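You operate a simulated robot arm through the tools that you are given. There is no shell and no other tool.

You run a simulated robot arm. Do the job below in one go: nothing can be reset, and whatever is moved stays where it is left.

TASK
Put the multimeter's clips on the 120 ohm block and hold its reading.
Fine: one clip a tab; lowest ohms range that fits the printed figure.

The check looks at the end state, three seconds after you hand in, the way a careful person would. Anything else that was tipped, shoved, dropped, spilled or broken makes it a failure.

THE ROBOT
A 6-joint arm with a two-finger parallel gripper, fixed in place. Base frame: the origin is at the foot of the arm, x ahead of it, y to its left, z up; the work surface is at about z = 0.72. Units: m, degrees, N and s.
With the tool pointing down near the work surface it reaches from about 0.26 to 0.66 m from the base axis. Its first joint turns from -66.0 to 66.0 degrees. Payload 2.9 kg.
Tool frame: the origin (TCP) lies between the finger pads and is the grasp point; the fingertips stand 0.03 m ahead of it; z points along the fingers, y is the line along which they close. The gripper opens to 0.11 m. The fingers are 0.02 m wide and 0.01 m thick; the gripper's body (0.048 by 0.112 m) begins 0.055 m behind the TCP.
Orientation is that of the tool frame in the base frame, as a unit quaternion [x, y, z, w]. With the fingers straight down and closing along the base's y, the tool's x points along the base's -x, its y along +y and its z along -z.

THE INTERFACE
- The arm moves only by the tool drive_tool. Its arguments are lists of equal length, an entry for each row: "travel": the shift along the tool's x, y, z in units of 200 mm (1.0 is 200 mm), a list of three; "rot": the turn, a rotation vector about the tool's x, y, z in units of 45 degrees (1.0 is 45 degrees), a list of three; "gripper": the opening in per cent of the stroke, from 0 (shut) to 100 (fully open). In form: {"travel": [[dx, dy, dz], ...], "rot": [[rx, ry, rz], ...], "gripper": [gripper, ...]}. A call has 1 to 20 rows; each row is the pose to reach, as a shift and turn from the pose commanded when the call began, along the tool's axes at that moment. A call with a number of a shift or a turn outside -1 to 1 is refused whole. A row lasts 0.2 s, in which the tool goes at most 0.05 m and 8.6 degrees; a call with a longer step from one row to the next is refused whole, and so is a gripper value outside its range. A pose out of reach is approached as far as the arm can. The call stops where the force on the tool passes 40 N (or 10 N more than at its start, if that is more) or the arm is blocked; 0.2 s more then pass. The fingers move at their own pace (about 0.108 m/s each) and stop on an object; they squeeze with about 35 N. The grip force told is the motor's: it shows also when the fingers shut on nothing. Time passes only in rows, and 0.2 s behind the last, so rows that repeat a pose let the fingers close. The reply holds the time, the measured pose of the TCP, the force on the tool along the base axes, the opening and the grip force, in the units named above and with some noise, with the torque about the TCP (base axes, N m) and any sound that the robot's microphone picked up.
- Cameras (640 x 400 px; columns grow to the right, rows downward): "scene" is fixed at [0.0616, 0.4213, 1.3889]; the picture's right is [-0.90, -0.44, 0.00], its down [-0.23, 0.47, -0.86] and it looks along [0.37, -0.77, -0.52] (base axes); focal length 373 px, centre (320, 200). "wrist" rides on the gripper at [0.072, 0.017, -0.103] in the tool frame; the picture's right is [-0.23, 0.97, 0.00], its down [-0.76, -0.18, -0.62] and it looks along [-0.61, -0.14, 0.78] (tool axes); focal length 222 px, centre (320, 200). There is no depth. A picture from a camera that has moved, and an enlarged one, comes with that camera's place and axes in the base frame and with its lens.
- grab_frame(camera): a new picture of that camera. No time passes.
- zoom(camera, box): a new picture of the part [left, top, right, bottom] of that camera's present view, enlarged. No time passes.
- close_job(): hands the job in; it is judged then, once.

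Nothing tells you positions but the pictures and the camera data. Unless the task says otherwise, let go and move clear before handing in.

The tools are called after ">>>" as a command line: name --argument value ..., lists and objects as JSON in quotes. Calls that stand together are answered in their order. drive_tool: Moves the arm, as the interface text tells. Its arguments: {"type":"object","properties":{"travel":{"type":"array"},"rot":{"type":"array"},"gripper":{"type":"array"}},"required":["travel","rot","gripper"]} The other tools are called the same way: grab_frame (camera) takes a picture; zoom (camera, box) takes an enlarged picture of a part of a camera's view; close_job () hands the job in.

At the start:

```text
clock: 0.0
ee_pos: [0.3482, -0.2749, 1.0665]
ee_rot: [0.0, 1.0, 0.0, 0.0]
wrist_force: [0.6, -0.1, -0.1]
ft_torque: [-0.01, 0.02, -0.01]
opening: 0.11
grasp_force: 0.0
```

scene: 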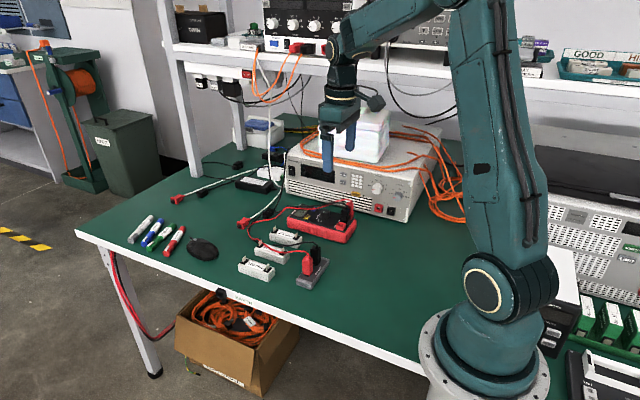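
wrist: 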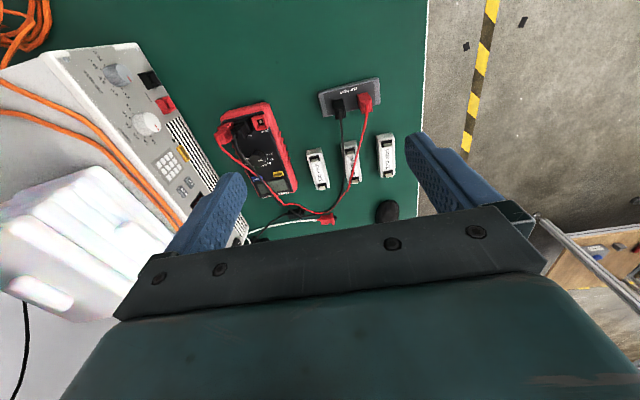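

I see a bench with a red multimeter, three white resistor blocks, and a grey stand holding the two clips. I'll take enlarged views to read the labels and work out positions.

>>> zoom --camera "scene" --box '[220, 180, 380, 300]'

>>> zoom --camera "wrist" --box '[200, 60, 440, 240]'

>>> zoom --camera "wrist" --box '[200, 90, 300, 210]'

>>> zoom --camera "wrist" --box '[295, 70, 405, 200]'

```text
3.33 times, centred on (300, 240) of scene
camera zoom: at [0.0616, 0.4213, 1.3889], right [-0.9, -0.44, 0.0], down [-0.23, 0.47, -0.86], along [0.37, -0.77, -0.52], focal length 1243 px, centre (387, 67)
```

zoom: 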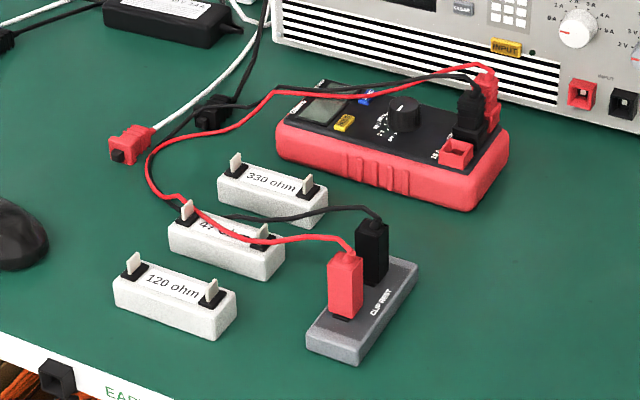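

```text
2.22 times, centred on (320, 150) of wrist
camera zoom: at [0.277, -0.2573, 1.1701], right [0.23, 0.97, 0.0], down [0.76, -0.18, 0.62], along [0.61, -0.14, -0.78], focal length 494 px, centre (320, 311)
```

zoom: 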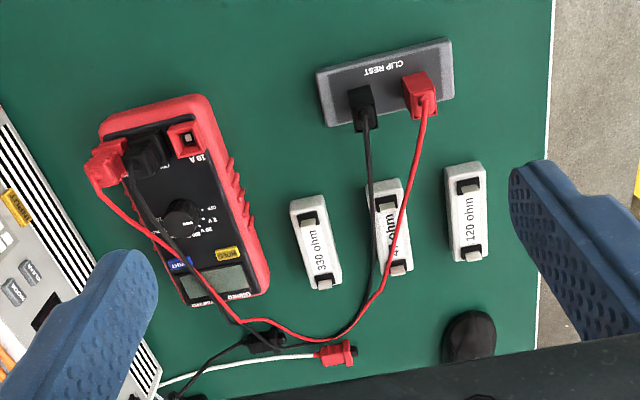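

```text
3.33 times, centred on (250, 150) of wrist
camera zoom: at [0.277, -0.2573, 1.1701], right [0.23, 0.97, 0.0], down [0.76, -0.18, 0.62], along [0.61, -0.14, -0.78], focal length 740 px, centre (553, 367)
```

zoom: 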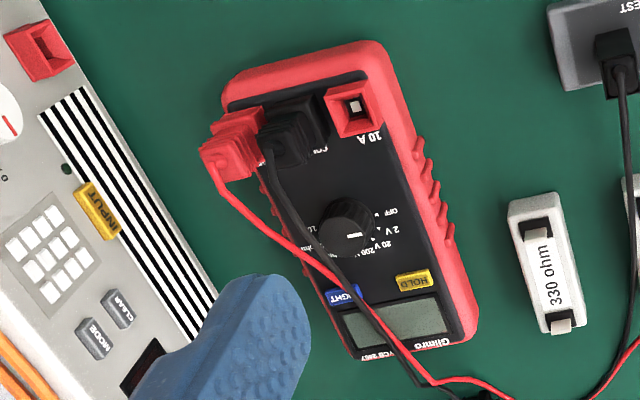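

```text
3.08 times, centred on (350, 135) of wrist
camera zoom: at [0.277, -0.2573, 1.1701], right [0.23, 0.97, 0.0], down [0.76, -0.18, 0.62], along [0.61, -0.14, -0.78], focal length 684 px, centre (228, 400)
```

zoom: 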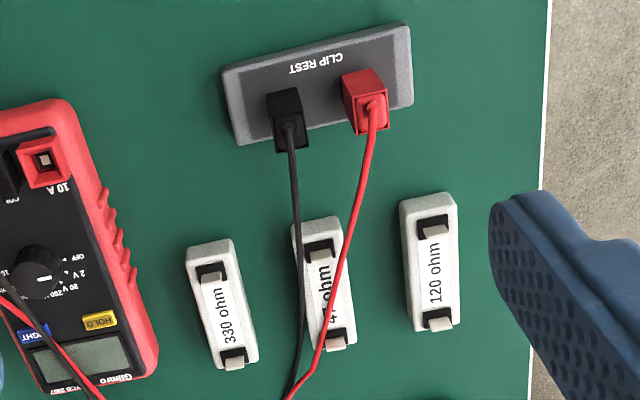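

The 120 ohm block is the one nearest the front edge, and the clips on the rest look like they belong to the meter. I'll zoom on the meter's face, the clips and the block before I move.

>>> zoom --camera "wrist" --box '[232, 130, 282, 162]'

>>> zoom --camera "scene" --box '[285, 190, 361, 240]'

>>> zoom --camera "scene" --box '[285, 230, 345, 275]'

>>> zoom --camera "scene" --box '[235, 235, 295, 285]'

>>> zoom --camera "wrist" --box '[310, 70, 390, 125]'

```text
12.50 times, centred on (257, 146) of wrist
camera zoom: at [0.277, -0.2573, 1.1701], right [0.23, 0.97, 0.0], down [0.76, -0.18, 0.62], along [0.61, -0.14, -0.78], focal length 2776 px, centre (1108, 875)
```

zoom: 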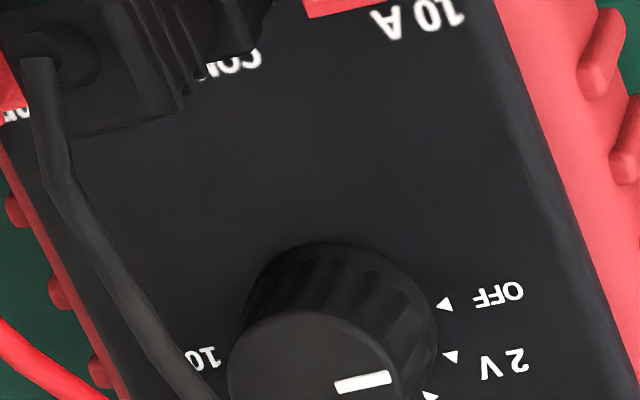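

```text
8.00 times, centred on (323, 215) of scene
camera zoom: at [0.0616, 0.4213, 1.3889], right [-0.9, -0.44, 0.0], down [-0.23, 0.47, -0.86], along [0.37, -0.77, -0.52], focal length 2984 px, centre (296, 80)
```

zoom: 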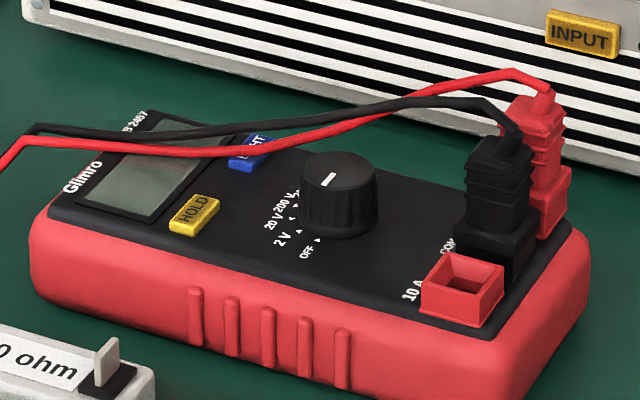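

```text
8.89 times, centred on (315, 252) of scene
camera zoom: at [0.0616, 0.4213, 1.3889], right [-0.9, -0.44, 0.0], down [-0.23, 0.47, -0.86], along [0.37, -0.77, -0.52], focal length 3315 px, centre (364, -267)
```

zoom: 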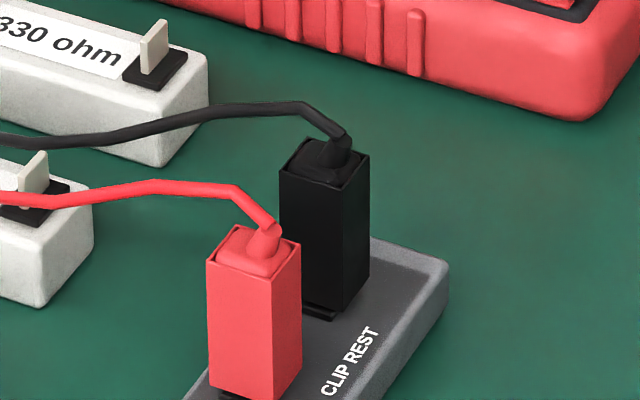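

```text
8.00 times, centred on (265, 260) of scene
camera zoom: at [0.0616, 0.4213, 1.3889], right [-0.9, -0.44, 0.0], down [-0.23, 0.47, -0.86], along [0.37, -0.77, -0.52], focal length 2984 px, centre (760, -280)
```

zoom: 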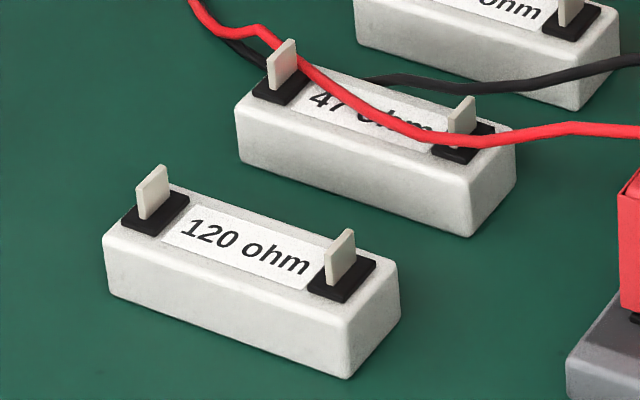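

```text
7.27 times, centred on (350, 98) of wrist
camera zoom: at [0.277, -0.2573, 1.1701], right [0.23, 0.97, 0.0], down [0.76, -0.18, 0.62], along [0.61, -0.14, -0.78], focal length 1615 px, centre (102, 946)
```

zoom: 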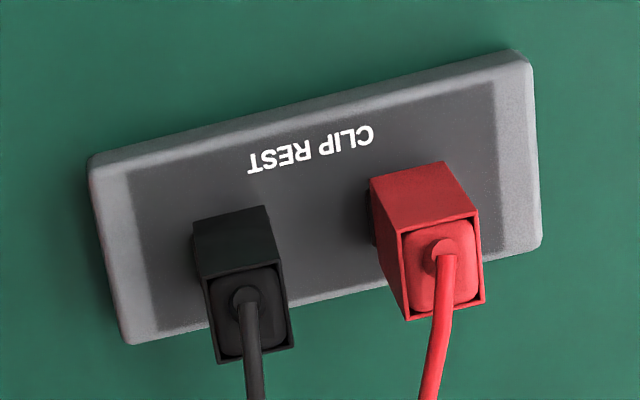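

The rest appears axis-aligned around (0.394, -0.228) and the 120 ohm block's tabs are near (0.49, -0.17) and (0.565, -0.17). Next I'll look at the dial markings, the hold button and the tabs up close.

>>> zoom --camera "wrist" --box '[236, 142, 284, 172]'

>>> zoom --camera "wrist" --box '[240, 160, 304, 200]'

>>> zoom --camera "wrist" --box '[360, 128, 410, 184]'

>>> zoom --camera "scene" --box '[300, 200, 340, 225]'

>>> zoom --camera "scene" --box '[225, 120, 385, 230]'

```text
13.33 times, centred on (260, 157) of wrist
camera zoom: at [0.277, -0.2573, 1.1701], right [0.23, 0.97, 0.0], down [0.76, -0.18, 0.62], along [0.61, -0.14, -0.78], focal length 2962 px, centre (1120, 773)
```

zoom: 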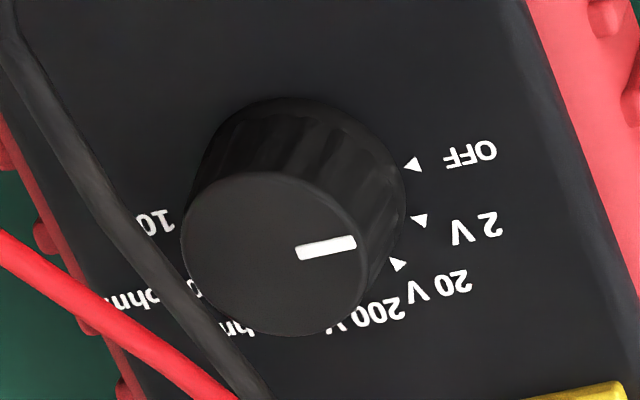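

```text
10.00 times, centred on (272, 180) of wrist
camera zoom: at [0.277, -0.2573, 1.1701], right [0.23, 0.97, 0.0], down [0.76, -0.18, 0.62], along [0.61, -0.14, -0.78], focal length 2221 px, centre (800, 400)
```

zoom: 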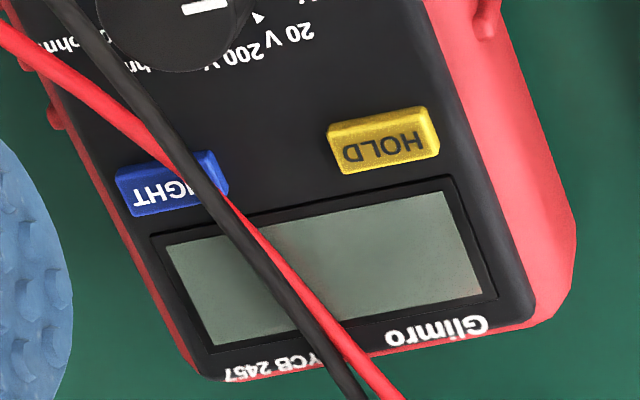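

```text
7.14 times, centred on (385, 156) of wrist
camera zoom: at [0.277, -0.2573, 1.1701], right [0.23, 0.97, 0.0], down [0.76, -0.18, 0.62], along [0.61, -0.14, -0.78], focal length 1587 px, centre (-144, 514)
```

zoom: 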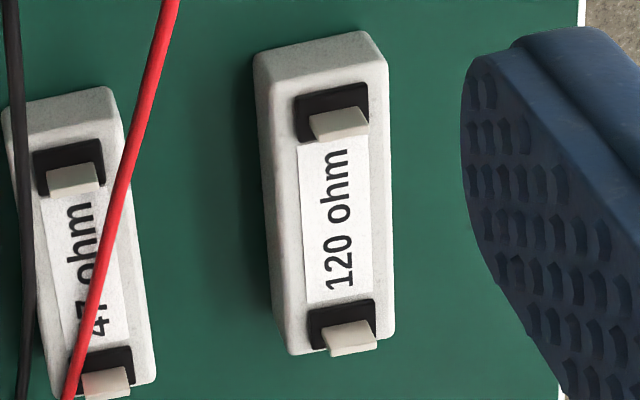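

```text
16.00 times, centred on (320, 212) of scene
camera zoom: at [0.0616, 0.4213, 1.3889], right [-0.9, -0.44, 0.0], down [-0.23, 0.47, -0.86], along [0.37, -0.77, -0.52], focal length 5967 px, centre (320, 0)
```

zoom: 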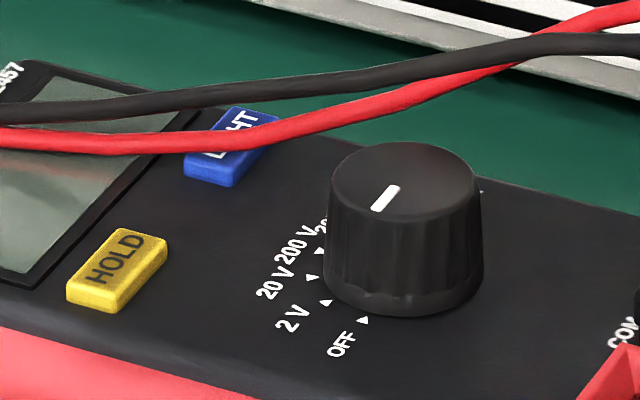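

```text
3.64 times, centred on (305, 175) of scene
camera zoom: at [0.0616, 0.4213, 1.3889], right [-0.9, -0.44, 0.0], down [-0.23, 0.47, -0.86], along [0.37, -0.77, -0.52], focal length 1356 px, centre (374, 291)
```

zoom: 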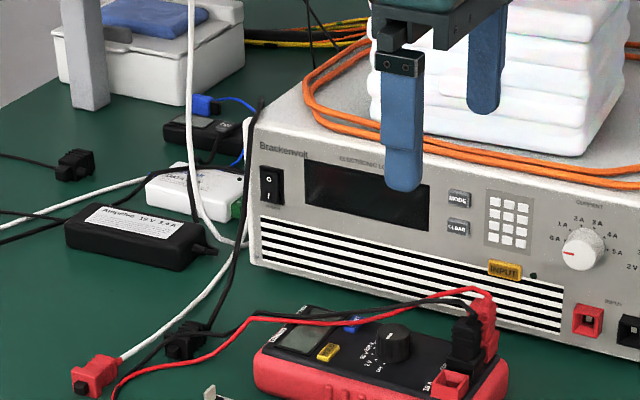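

The dial seems to be on OFF, with V ranges first and the ohm ranges hidden behind the knob. I'll move the camera over the meter, well above everything, to read the rest of the dial.

>>> drive_tool --travel '[[-0.092, -0.135, 0.066], [-0.184, -0.27, 0.132], [-0.276, -0.405, 0.198], [-0.368, -0.54, 0.264], [-0.46, -0.675, 0.33]]' --rot '[[0, 0, 0], [0, 0, 0], [0, 0, 0], [0, 0, 0], [0, 0, 0]]' --gripper '[100, 100, 100, 100, 100]'

>>> grab_frame --camera "wrist"

>>> grab_frame --camera "scene"

```text
clock: 1.2
ee_pos: [0.4413, -0.4099, 1.001]
ee_rot: [0.0, 1.0, 0.0, 0.0]
wrist_force: [1.0, -1.4, 0.3]
ft_torque: [0.02, -0.01, 0.0]
opening: 0.1102
grasp_force: 0.2
```

```text
taken
camera wrist: at [0.3684, -0.3922, 1.104], right [0.23, 0.97, 0.0], down [0.76, -0.18, 0.62], along [0.61, -0.14, -0.78], focal length 222 px, centre (320, 200)
```

wrist: 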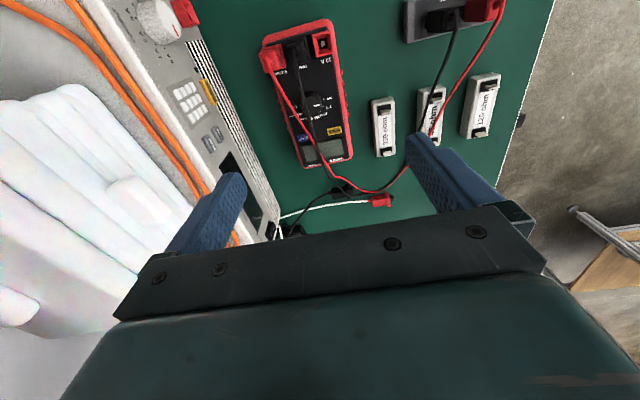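

```text
taken
```

scene: 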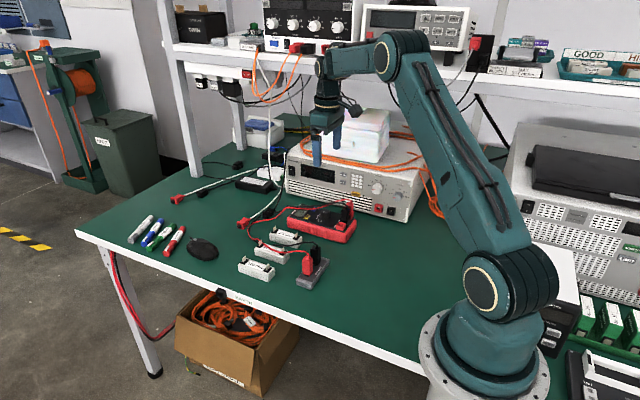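

I now have an overhead look at the meter; I'll zoom on the dial, the jacks and the block labels.

>>> zoom --camera "wrist" --box '[290, 80, 346, 115]'

>>> zoom --camera "wrist" --box '[255, 15, 375, 175]'

>>> zoom --camera "wrist" --box '[360, 60, 510, 165]'

>>> zoom --camera "wrist" --box '[250, 15, 346, 75]'

>>> zoom --camera "wrist" --box '[400, 0, 512, 70]'

```text
11.43 times, centred on (318, 98) of wrist
camera zoom: at [0.3684, -0.3922, 1.104], right [0.23, 0.97, 0.0], down [0.76, -0.18, 0.62], along [0.61, -0.14, -0.78], focal length 2538 px, centre (343, 1371)
```

zoom: 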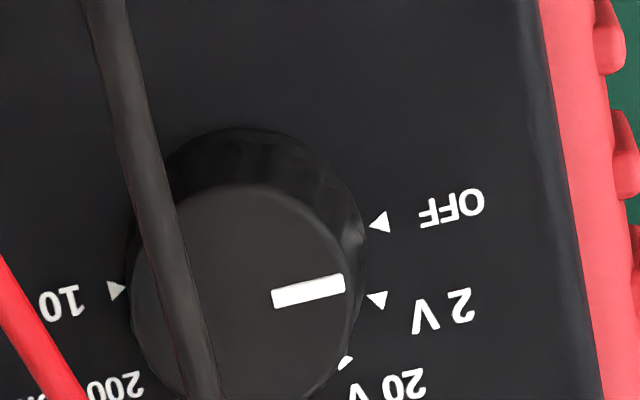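

```text
2.50 times, centred on (315, 95) of wrist
camera zoom: at [0.3684, -0.3922, 1.104], right [0.23, 0.97, 0.0], down [0.76, -0.18, 0.62], along [0.61, -0.14, -0.78], focal length 555 px, centre (332, 462)
```

zoom: 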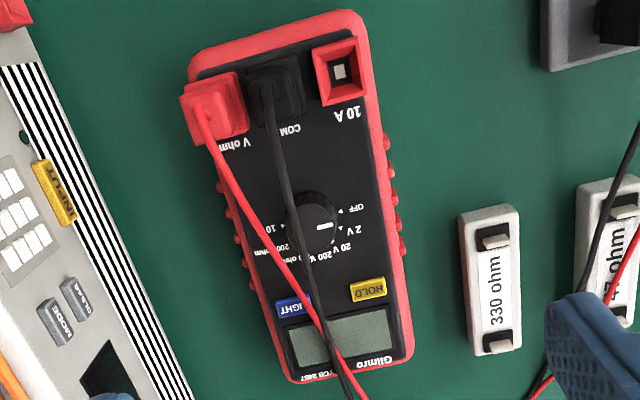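

```text
3.81 times, centred on (435, 112) of wrist
camera zoom: at [0.3684, -0.3922, 1.104], right [0.23, 0.97, 0.0], down [0.76, -0.18, 0.62], along [0.61, -0.14, -0.78], focal length 846 px, centre (-118, 533)
```

zoom: 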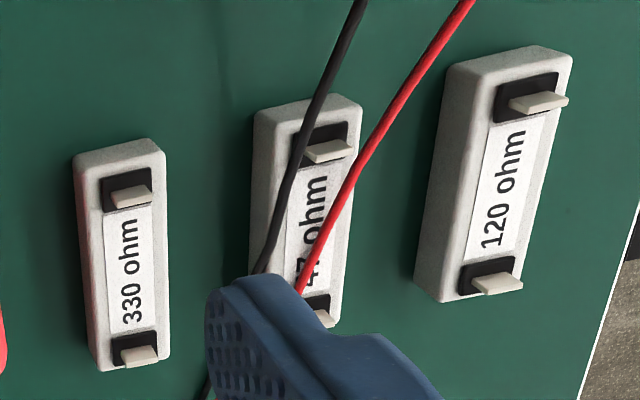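

```text
6.67 times, centred on (298, 45) of wrist
camera zoom: at [0.3684, -0.3922, 1.104], right [0.23, 0.97, 0.0], down [0.76, -0.18, 0.62], along [0.61, -0.14, -0.78], focal length 1481 px, centre (467, 1233)
```

zoom: 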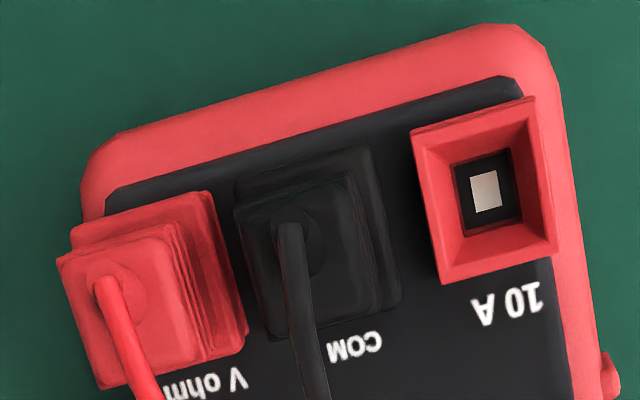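

```text
5.71 times, centred on (456, 35) of wrist
camera zoom: at [0.3684, -0.3922, 1.104], right [0.23, 0.97, 0.0], down [0.76, -0.18, 0.62], along [0.61, -0.14, -0.78], focal length 1269 px, centre (-457, 1143)
```

zoom: 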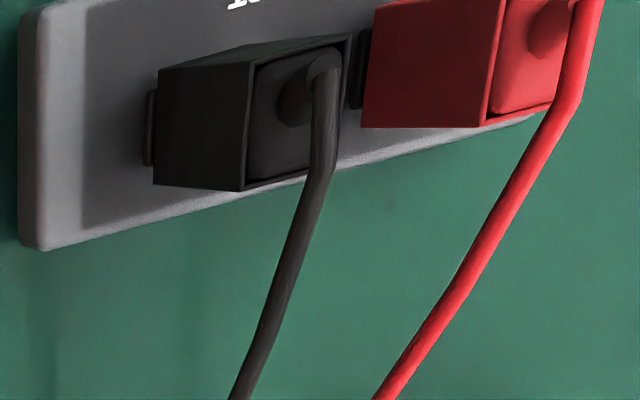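

The leads are plugged correctly (red in V ohm, black in COM). I need the labels on the far side of the dial.

>>> zoom --camera "wrist" --box '[286, 92, 342, 127]'

>>> zoom --camera "wrist" --box '[292, 105, 332, 130]'

```text
11.43 times, centred on (314, 110) of wrist
camera zoom: at [0.3684, -0.3922, 1.104], right [0.23, 0.97, 0.0], down [0.76, -0.18, 0.62], along [0.61, -0.14, -0.78], focal length 2538 px, centre (389, 1234)
```

zoom: 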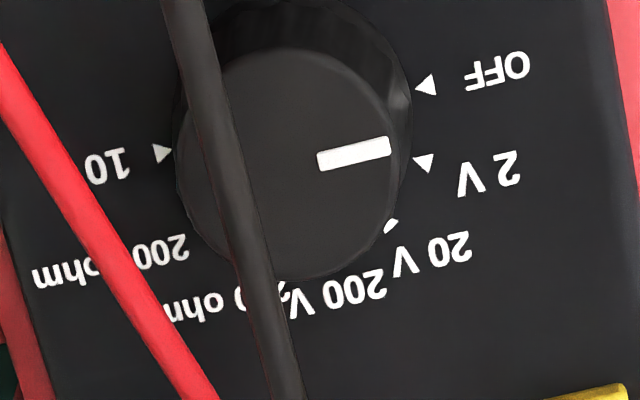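

```text
16.00 times, centred on (312, 118) of wrist
camera zoom: at [0.3684, -0.3922, 1.104], right [0.23, 0.97, 0.0], down [0.76, -0.18, 0.62], along [0.61, -0.14, -0.78], focal length 3554 px, centre (448, 1520)
```

zoom: 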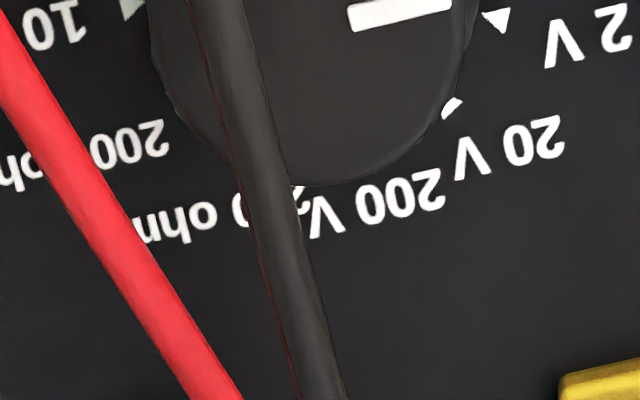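

The dial reads OFF, 2 V, 20 V, 200 V, then two ohm ranges and 10 (A), in 30° steps, so I expect to turn it 120° clockwise. I'll do the clips first and study how they sit on the rest.

>>> zoom --camera "scene" --box '[296, 238, 336, 292]'

>>> zoom --camera "scene" --box '[300, 242, 332, 262]'

>>> zoom --camera "scene" --box '[236, 252, 280, 284]'

```text
7.41 times, centred on (316, 265) of scene
camera zoom: at [0.0616, 0.4213, 1.3889], right [-0.9, -0.44, 0.0], down [-0.23, 0.47, -0.86], along [0.37, -0.77, -0.52], focal length 2763 px, centre (350, -282)
```

zoom: 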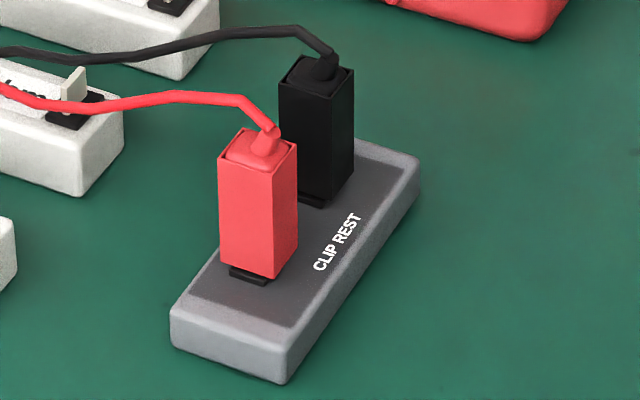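

```text
16.00 times, centred on (316, 252) of scene
camera zoom: at [0.0616, 0.4213, 1.3889], right [-0.9, -0.44, 0.0], down [-0.23, 0.47, -0.86], along [0.37, -0.77, -0.52], focal length 5967 px, centre (384, -632)
```

zoom: 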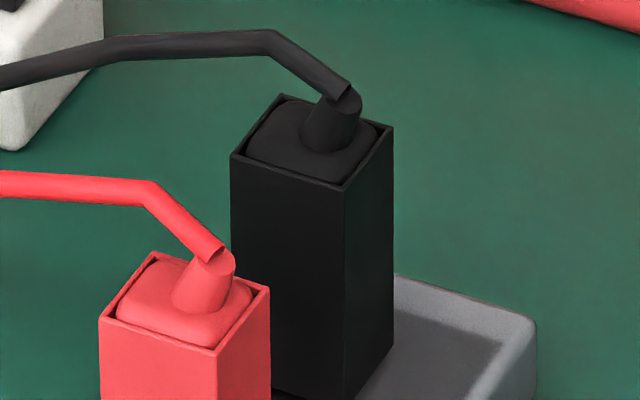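

```text
12.50 times, centred on (258, 268) of scene
camera zoom: at [0.0616, 0.4213, 1.3889], right [-0.9, -0.44, 0.0], down [-0.23, 0.47, -0.86], along [0.37, -0.77, -0.52], focal length 4662 px, centre (1095, -650)
```

zoom: 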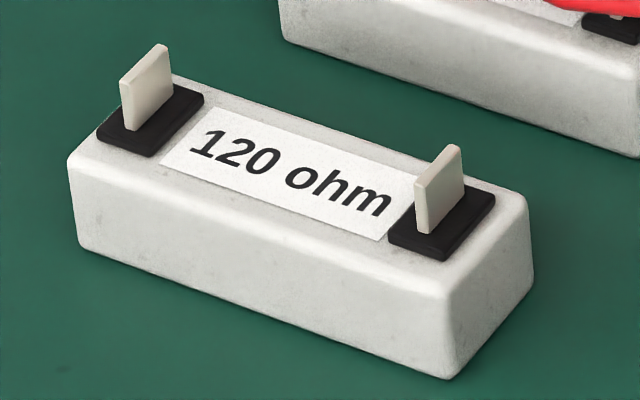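

The clips are about 20 mm square boxes seated over tabs of the same kind as the block's; red is near (0.399, -0.207), black near (0.399, -0.251), tops near z 0.79. I'll move above the red clip, with the fingers partly closed, and check alignment.

>>> drive_tool --travel '[[0.034, 0.166, 0.0], [0.068, 0.333, 0.1], [0.103, 0.5, 0.2], [0.137, 0.666, 0.3], [0.171, 0.833, 0.4], [0.205, 1.0, 0.5]]' --rot '[[0, 0, 0], [0, 0, 0], [0, 0, 0], [0, 0, 0], [0, 0, 0], [0, 0, 0]]' --gripper '[90, 75, 60, 45, 32, 32]'

>>> grab_frame --camera "wrist"

>>> grab_frame --camera "scene"

>>> zoom --camera "wrist" --box '[260, 60, 420, 200]'

>>> zoom --camera "scene" --box '[270, 180, 366, 300]'

```text
clock: 2.6
ee_pos: [0.4012, -0.2096, 0.8999]
ee_rot: [0.001, 1.0, 0.0, 0.002]
wrist_force: [0.1, 0.6, 0.9]
ft_torque: [-0.01, -0.01, -0.02]
opening: 0.0351
grasp_force: 0.1
```

```text
taken
camera wrist: at [0.3285, -0.1919, 1.0039], right [0.23, 0.97, 0.0], down [0.76, -0.18, 0.62], along [0.61, -0.14, -0.78], focal length 222 px, centre (320, 200)
```

wrist: 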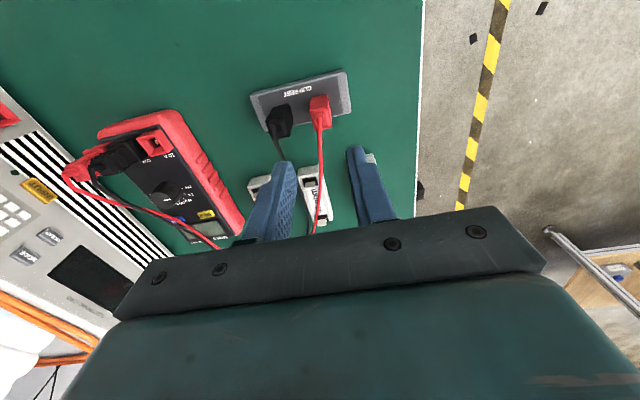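

```text
taken
```

scene: 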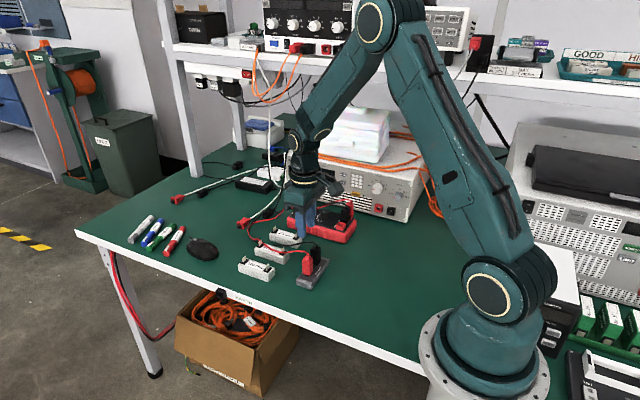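

```text
2.86 times, centred on (340, 130) of wrist
camera zoom: at [0.3285, -0.1919, 1.0039], right [0.23, 0.97, 0.0], down [0.76, -0.18, 0.62], along [0.61, -0.14, -0.78], focal length 635 px, centre (263, 400)
```

zoom: 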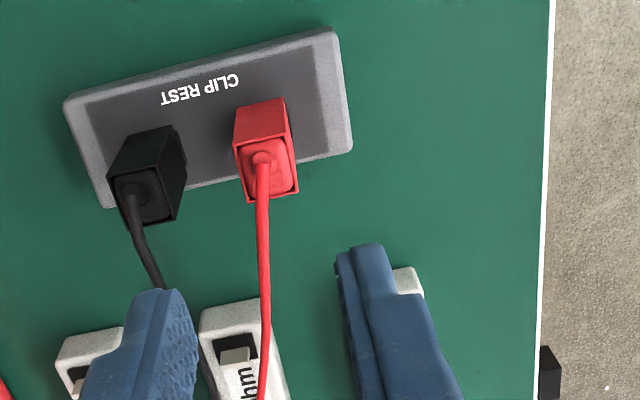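

```text
3.33 times, centred on (318, 240) of scene
camera zoom: at [0.0616, 0.4213, 1.3889], right [-0.9, -0.44, 0.0], down [-0.23, 0.47, -0.86], along [0.37, -0.77, -0.52], focal length 1243 px, centre (327, 67)
```

zoom: 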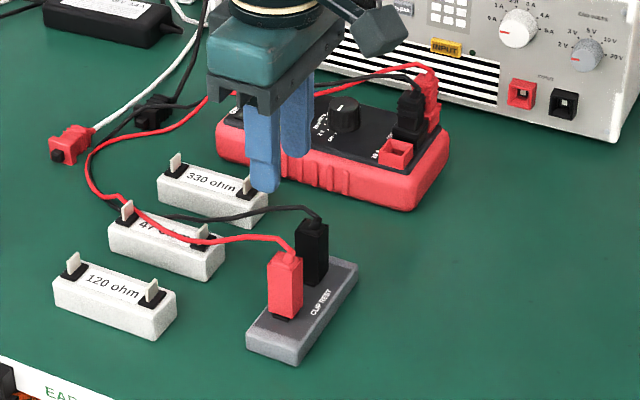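

The red clip's top projects exactly where I computed it, so I'm confident in (0.399, -0.207, 0.79). I'll shift 2 mm and descend part-way, keeping the cable between the fingers.

>>> drive_tool --travel '[[0.0075, 0.01, 0.0], [0.0075, 0.01, 0.1], [0.0075, 0.01, 0.2], [0.0075, 0.01, 0.3], [0.0075, 0.01, 0.4], [0.0075, 0.01, 0.45]]' --rot '[[0, 0, 0], [0, 0, 0], [0, 0, 0], [0, 0, 0], [0, 0, 0], [0, 0, 0]]' --gripper '[32, 32, 32, 32, 32, 32]'

>>> zoom --camera "wrist" --box '[240, 90, 400, 220]'

>>> zoom --camera "scene" --box '[280, 210, 350, 300]'

```text
clock: 4.0
ee_pos: [0.4006, -0.2078, 0.8111]
ee_rot: [0.0, 1.0, 0.0, 0.0]
wrist_force: [0.7, 0.2, -0.5]
ft_torque: [0.02, -0.01, 0.0]
opening: 0.035
grasp_force: 0.0
```

```text
3.08 times, centred on (320, 155) of wrist
camera zoom: at [0.3271, -0.1905, 0.9147], right [0.23, 0.97, 0.0], down [0.76, -0.18, 0.62], along [0.61, -0.14, -0.78], focal length 684 px, centre (320, 338)
```

zoom: 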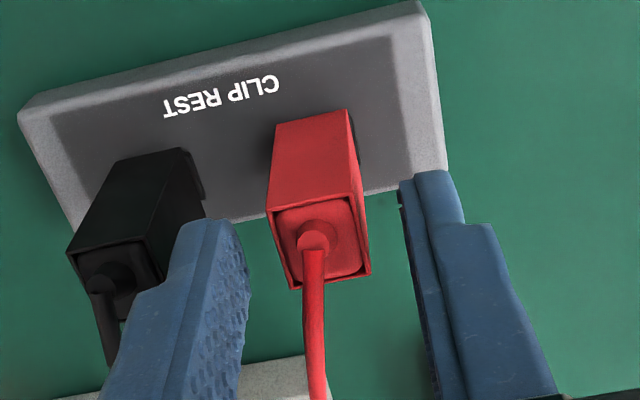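

```text
4.44 times, centred on (315, 255) of scene
camera zoom: at [0.0616, 0.4213, 1.3889], right [-0.9, -0.44, 0.0], down [-0.23, 0.47, -0.86], along [0.37, -0.77, -0.52], focal length 1658 px, centre (342, -44)
```

zoom: 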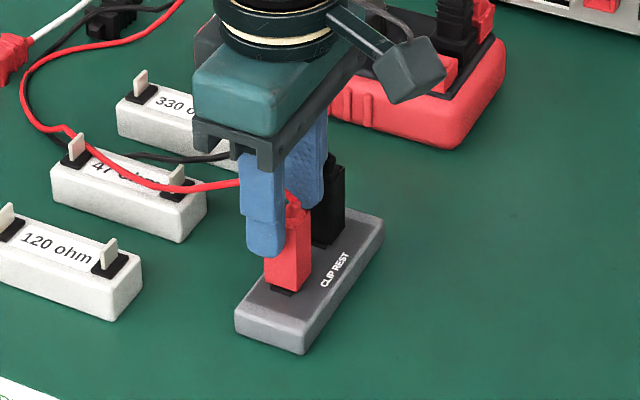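

The fingers straddle the red clip evenly with the cable between them. I'll go down 25 mm and close on it.

>>> drive_tool --travel '[[0, 0, 0.05], [0, 0, 0.1], [0, 0, 0.1235], [0, 0, 0.1235], [0, 0, 0.1235], [0, 0, 0.1235], [0, 0, 0.1235]]' --rot '[[0, 0, 0], [0, 0, 0], [0, 0, 0], [0, 0, 0], [0, 0, 0], [0, 0, 0], [0, 0, 0]]' --gripper '[32, 32, 32, 25, 15, 10, 10]'

>>> zoom --camera "wrist" --box '[240, 90, 400, 220]'

>>> zoom --camera "scene" --box '[280, 210, 350, 300]'

```text
clock: 5.6
ee_pos: [0.4005, -0.2081, 0.7873]
ee_rot: [0.0, 1.0, 0.0, 0.0]
wrist_force: [1.3, -4.1, -3.3]
ft_torque: [-0.05, -0.03, 0.0]
opening: 0.0157
grasp_force: 35.0
```

```text
3.08 times, centred on (320, 155) of wrist
camera zoom: at [0.3275, -0.1902, 0.8895], right [0.23, 0.97, 0.0], down [0.76, -0.18, 0.62], along [0.61, -0.14, -0.78], focal length 684 px, centre (320, 338)
```

zoom: 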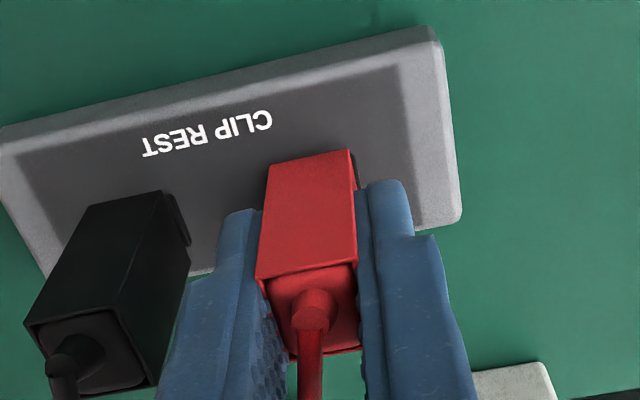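

```text
4.44 times, centred on (315, 255) of scene
camera zoom: at [0.0616, 0.4212, 1.389], right [-0.9, -0.44, 0.0], down [-0.23, 0.47, -0.86], along [0.37, -0.77, -0.52], focal length 1658 px, centre (342, -44)
```

zoom: 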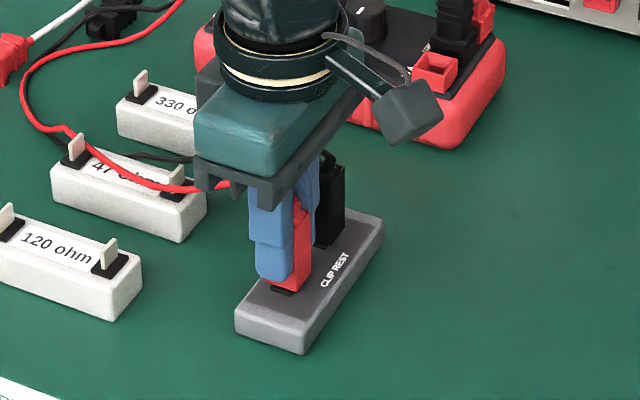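

The clip is held (opening 15.7 mm, 35 N). I'll lift it straight up in small steps and watch the force.

>>> drive_tool --travel '[[0, 0, -0.02], [0, 0, -0.04], [0, 0, -0.07], [0, 0, -0.1], [0, 0, -0.15], [0, 0, -0.2], [0, 0, -0.25], [0, 0, -0.3]]' --rot '[[0, 0, 0], [0, 0, 0], [0, 0, 0], [0, 0, 0], [0, 0, 0], [0, 0, 0], [0, 0, 0], [0, 0, 0]]' --gripper '[10, 10, 10, 10, 10, 10, 10, 10]'

>>> zoom --camera "wrist" --box '[240, 70, 400, 220]'

>>> zoom --camera "scene" --box '[220, 180, 380, 300]'

>>> grab_frame --camera "wrist"

```text
clock: 7.4
ee_pos: [0.3993, -0.208, 0.8457]
ee_rot: [0.0, 1.0, 0.0, 0.0]
wrist_force: [0.0, 0.7, 1.0]
ft_torque: [-0.01, 0.01, 0.03]
opening: 0.0161
grasp_force: 35.3
```

```text
2.67 times, centred on (320, 145) of wrist
camera zoom: at [0.326, -0.1904, 0.9492], right [0.23, 0.97, 0.0], down [0.76, -0.18, 0.62], along [0.61, -0.14, -0.78], focal length 592 px, centre (320, 347)
```

zoom: 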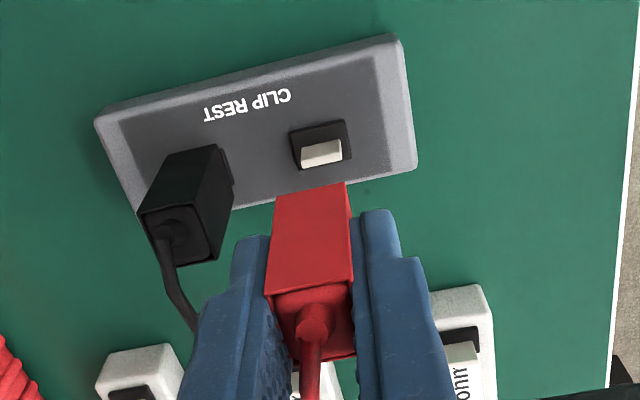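

```text
3.33 times, centred on (300, 240) of scene
camera zoom: at [0.0616, 0.4213, 1.3889], right [-0.9, -0.44, 0.0], down [-0.23, 0.47, -0.86], along [0.37, -0.77, -0.52], focal length 1243 px, centre (387, 67)
```

zoom: 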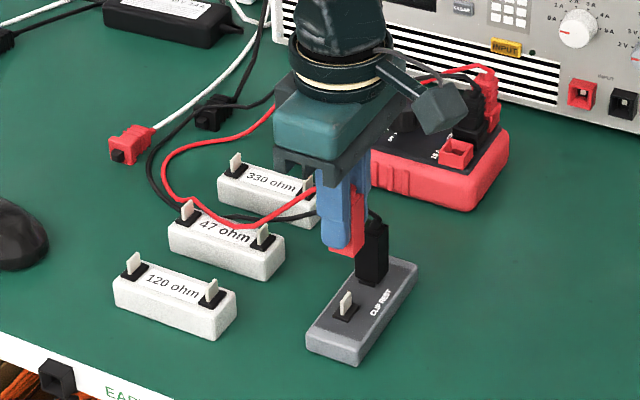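

```text
taken
camera wrist: at [0.326, -0.1904, 0.9492], right [0.23, 0.97, 0.0], down [0.76, -0.18, 0.62], along [0.61, -0.14, -0.78], focal length 222 px, centre (320, 200)
```

wrist: 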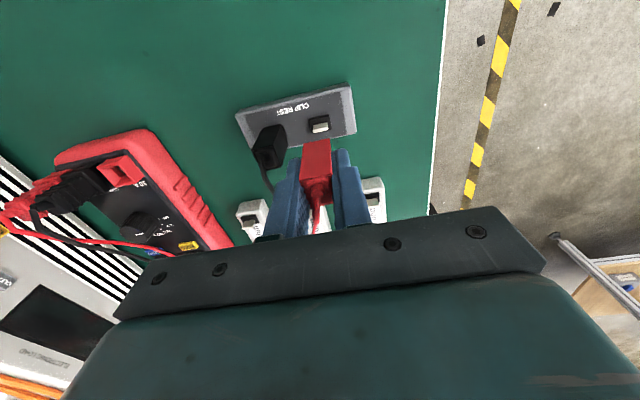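

The red clip came off cleanly and the rest tab is visible. I'll compare the rest tab's height with the block's tabs to set the landing height.

>>> zoom --camera "scene" --box '[292, 245, 332, 290]'

>>> zoom --camera "scene" --box '[236, 252, 280, 284]'

>>> zoom --camera "wrist" --box '[300, 100, 340, 140]'

>>> zoom --camera "scene" --box '[286, 222, 336, 262]'

```text
8.89 times, centred on (312, 268) of scene
camera zoom: at [0.0616, 0.4213, 1.3889], right [-0.9, -0.44, 0.0], down [-0.23, 0.47, -0.86], along [0.37, -0.77, -0.52], focal length 3315 px, centre (391, -400)
```

zoom: 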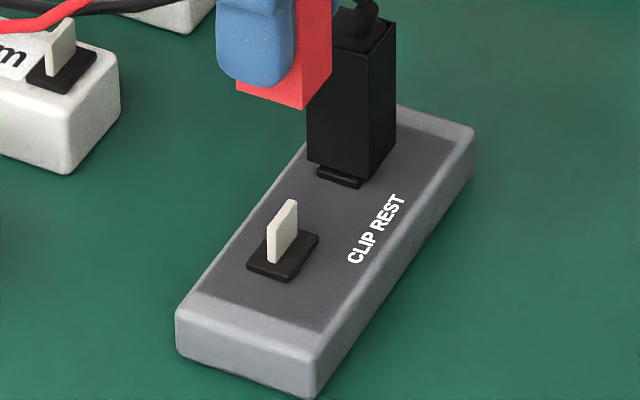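

```text
12.50 times, centred on (258, 268) of scene
camera zoom: at [0.0616, 0.4213, 1.3889], right [-0.9, -0.44, 0.0], down [-0.23, 0.47, -0.86], along [0.37, -0.77, -0.52], focal length 4662 px, centre (1095, -650)
```

zoom: 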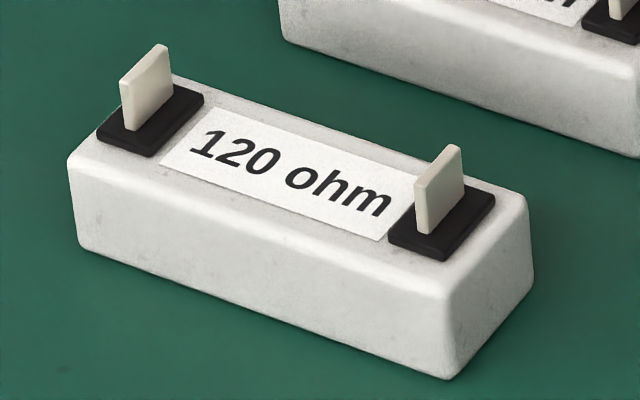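

```text
10.00 times, centred on (320, 120) of wrist
camera zoom: at [0.326, -0.1904, 0.9492], right [0.23, 0.97, 0.0], down [0.76, -0.18, 0.62], along [0.61, -0.14, -0.78], focal length 2221 px, centre (320, 1000)
```

zoom: 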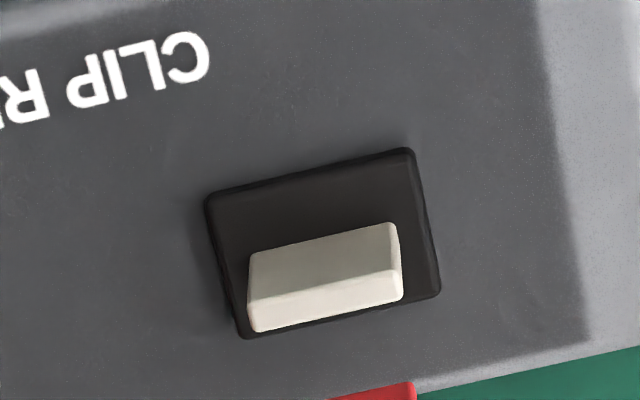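

```text
10.00 times, centred on (311, 242) of scene
camera zoom: at [0.0616, 0.4213, 1.3889], right [-0.9, -0.44, 0.0], down [-0.23, 0.47, -0.86], along [0.37, -0.77, -0.52], focal length 3730 px, centre (410, -220)
```

zoom: 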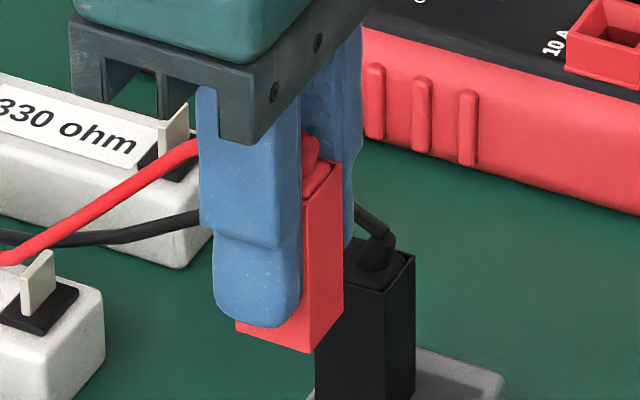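

The rest tab top is at about z 0.758 and the block's tabs at about 0.7615, so the landing should be ~4 mm higher than the pick-up. I'll carry the red clip first toward +y, then out over the far tab (0.567, -0.17).

>>> drive_tool --travel '[[0, 0.1, -0.05], [0, 0.187, -0.07], [-0.17, 0.187, -0.07], [-0.34, 0.187, -0.07], [-0.51, 0.187, -0.07], [-0.68, 0.187, -0.07], [-0.85, 0.187, -0.07], [-0.85, 0.187, -0.07]]' --rot '[[0, 0, 0], [0, 0, 0], [0, 0, 0], [0, 0, 0], [0, 0, 0], [0, 0, 0], [0, 0, 0], [0, 0, 0]]' --gripper '[10, 10, 10, 10, 10, 10, 10, 10]'

>>> grab_frame --camera "wrist"

>>> grab_frame --camera "scene"

>>> zoom --camera "wrist" --box '[280, 90, 360, 140]'

>>> zoom --camera "scene" --box '[220, 180, 380, 300]'

```text
clock: 9.2
ee_pos: [0.5679, -0.1675, 0.8593]
ee_rot: [0.0, 1.0, 0.0, 0.0]
wrist_force: [-0.4, 0.8, -0.7]
ft_torque: [0.03, -0.02, 0.0]
opening: 0.0159
grasp_force: 35.0
```

```text
taken
camera wrist: at [0.4959, -0.1497, 0.9627], right [0.23, 0.97, 0.0], down [0.76, -0.18, 0.62], along [0.61, -0.14, -0.78], focal length 222 px, centre (320, 200)
```

wrist: 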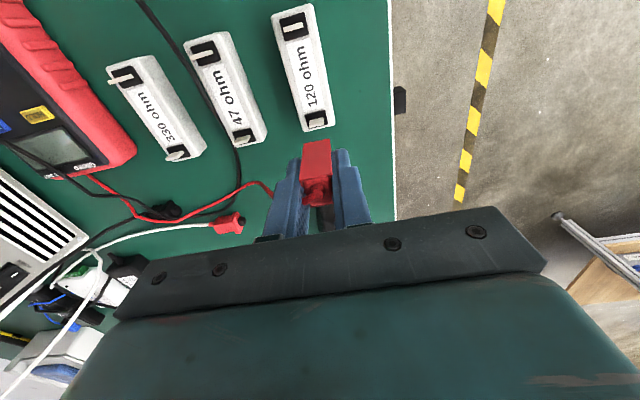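

```text
taken
```

scene: 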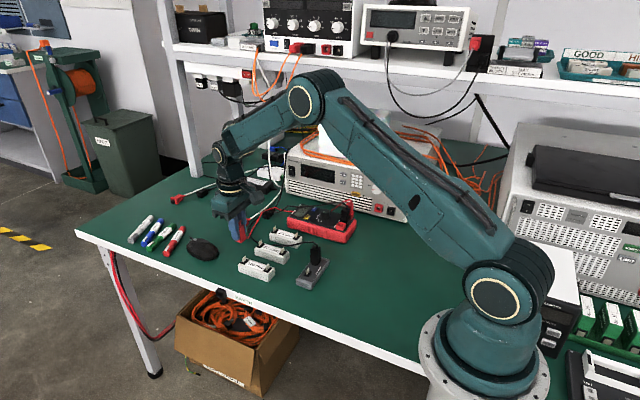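

```text
8.00 times, centred on (320, 115) of wrist
camera zoom: at [0.4959, -0.1497, 0.9627], right [0.23, 0.97, 0.0], down [0.76, -0.18, 0.62], along [0.61, -0.14, -0.78], focal length 1777 px, centre (320, 880)
```

zoom: 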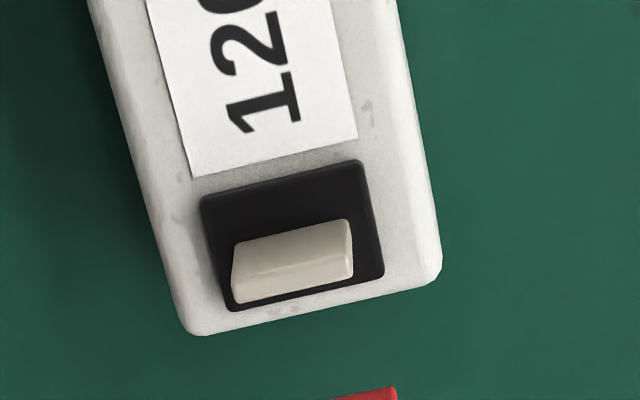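

```text
3.33 times, centred on (300, 240) of scene
camera zoom: at [0.0616, 0.4213, 1.3889], right [-0.9, -0.44, 0.0], down [-0.23, 0.47, -0.86], along [0.37, -0.77, -0.52], focal length 1243 px, centre (387, 67)
```

zoom: 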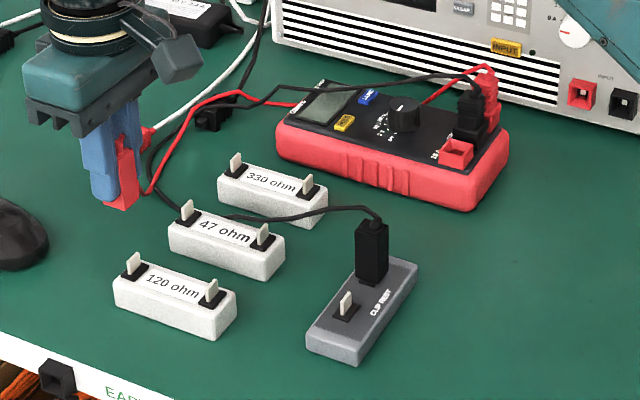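

The far tab measures at (0.566, -0.169) and has the same heading as the rest tab. I'll shift 3 mm in y and lower until the clip's bottom is just above the tab, then check.

>>> drive_tool --travel '[[0.002, -0.0155, 0.05], [0.002, -0.0155, 0.1], [0.002, -0.0155, 0.16], [0.002, -0.0155, 0.22], [0.002, -0.0155, 0.265], [0.002, -0.0155, 0.265]]' --rot '[[0, 0, 0], [0, 0, 0], [0, 0, 0], [0, 0, 0], [0, 0, 0], [0, 0, 0]]' --gripper '[10, 10, 10, 10, 10, 10]'

>>> zoom --camera "wrist" --box '[270, 100, 370, 180]'

>>> zoom --camera "scene" --box '[230, 230, 290, 285]'

>>> zoom --camera "scene" --box '[238, 248, 270, 272]'

```text
clock: 10.6
ee_pos: [0.5686, -0.1728, 0.8084]
ee_rot: [0.0, 1.0, 0.0, 0.001]
wrist_force: [0.7, 0.9, -0.6]
ft_torque: [-0.01, -0.01, 0.0]
opening: 0.0159
grasp_force: 35.4
```

```text
5.00 times, centred on (320, 140) of wrist
camera zoom: at [0.4962, -0.1554, 0.9112], right [0.23, 0.97, 0.0], down [0.76, -0.18, 0.62], along [0.61, -0.14, -0.78], focal length 1111 px, centre (320, 500)
```

zoom: 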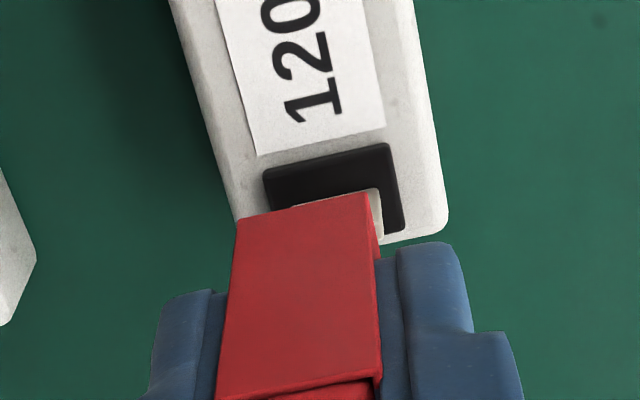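

```text
7.27 times, centred on (260, 258) of scene
camera zoom: at [0.0616, 0.4213, 1.3889], right [-0.9, -0.44, 0.0], down [-0.23, 0.47, -0.86], along [0.37, -0.77, -0.52], focal length 2712 px, centre (756, -218)
```

zoom: 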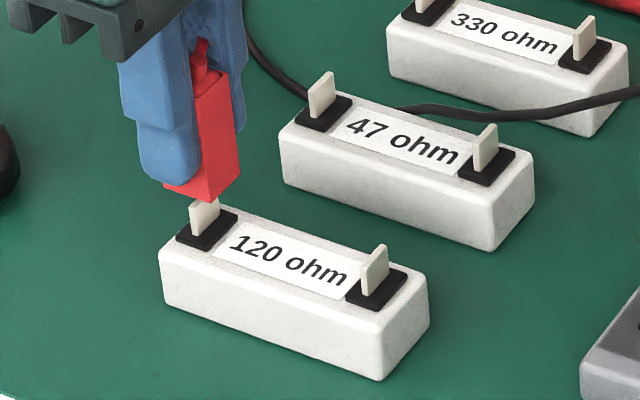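

```text
16.00 times, centred on (254, 260) of scene
camera zoom: at [0.0616, 0.4213, 1.3889], right [-0.9, -0.44, 0.0], down [-0.23, 0.47, -0.86], along [0.37, -0.77, -0.52], focal length 5967 px, centre (1376, -760)
```

zoom: 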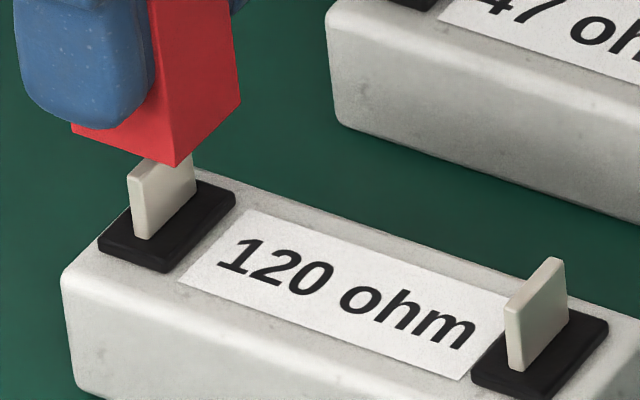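

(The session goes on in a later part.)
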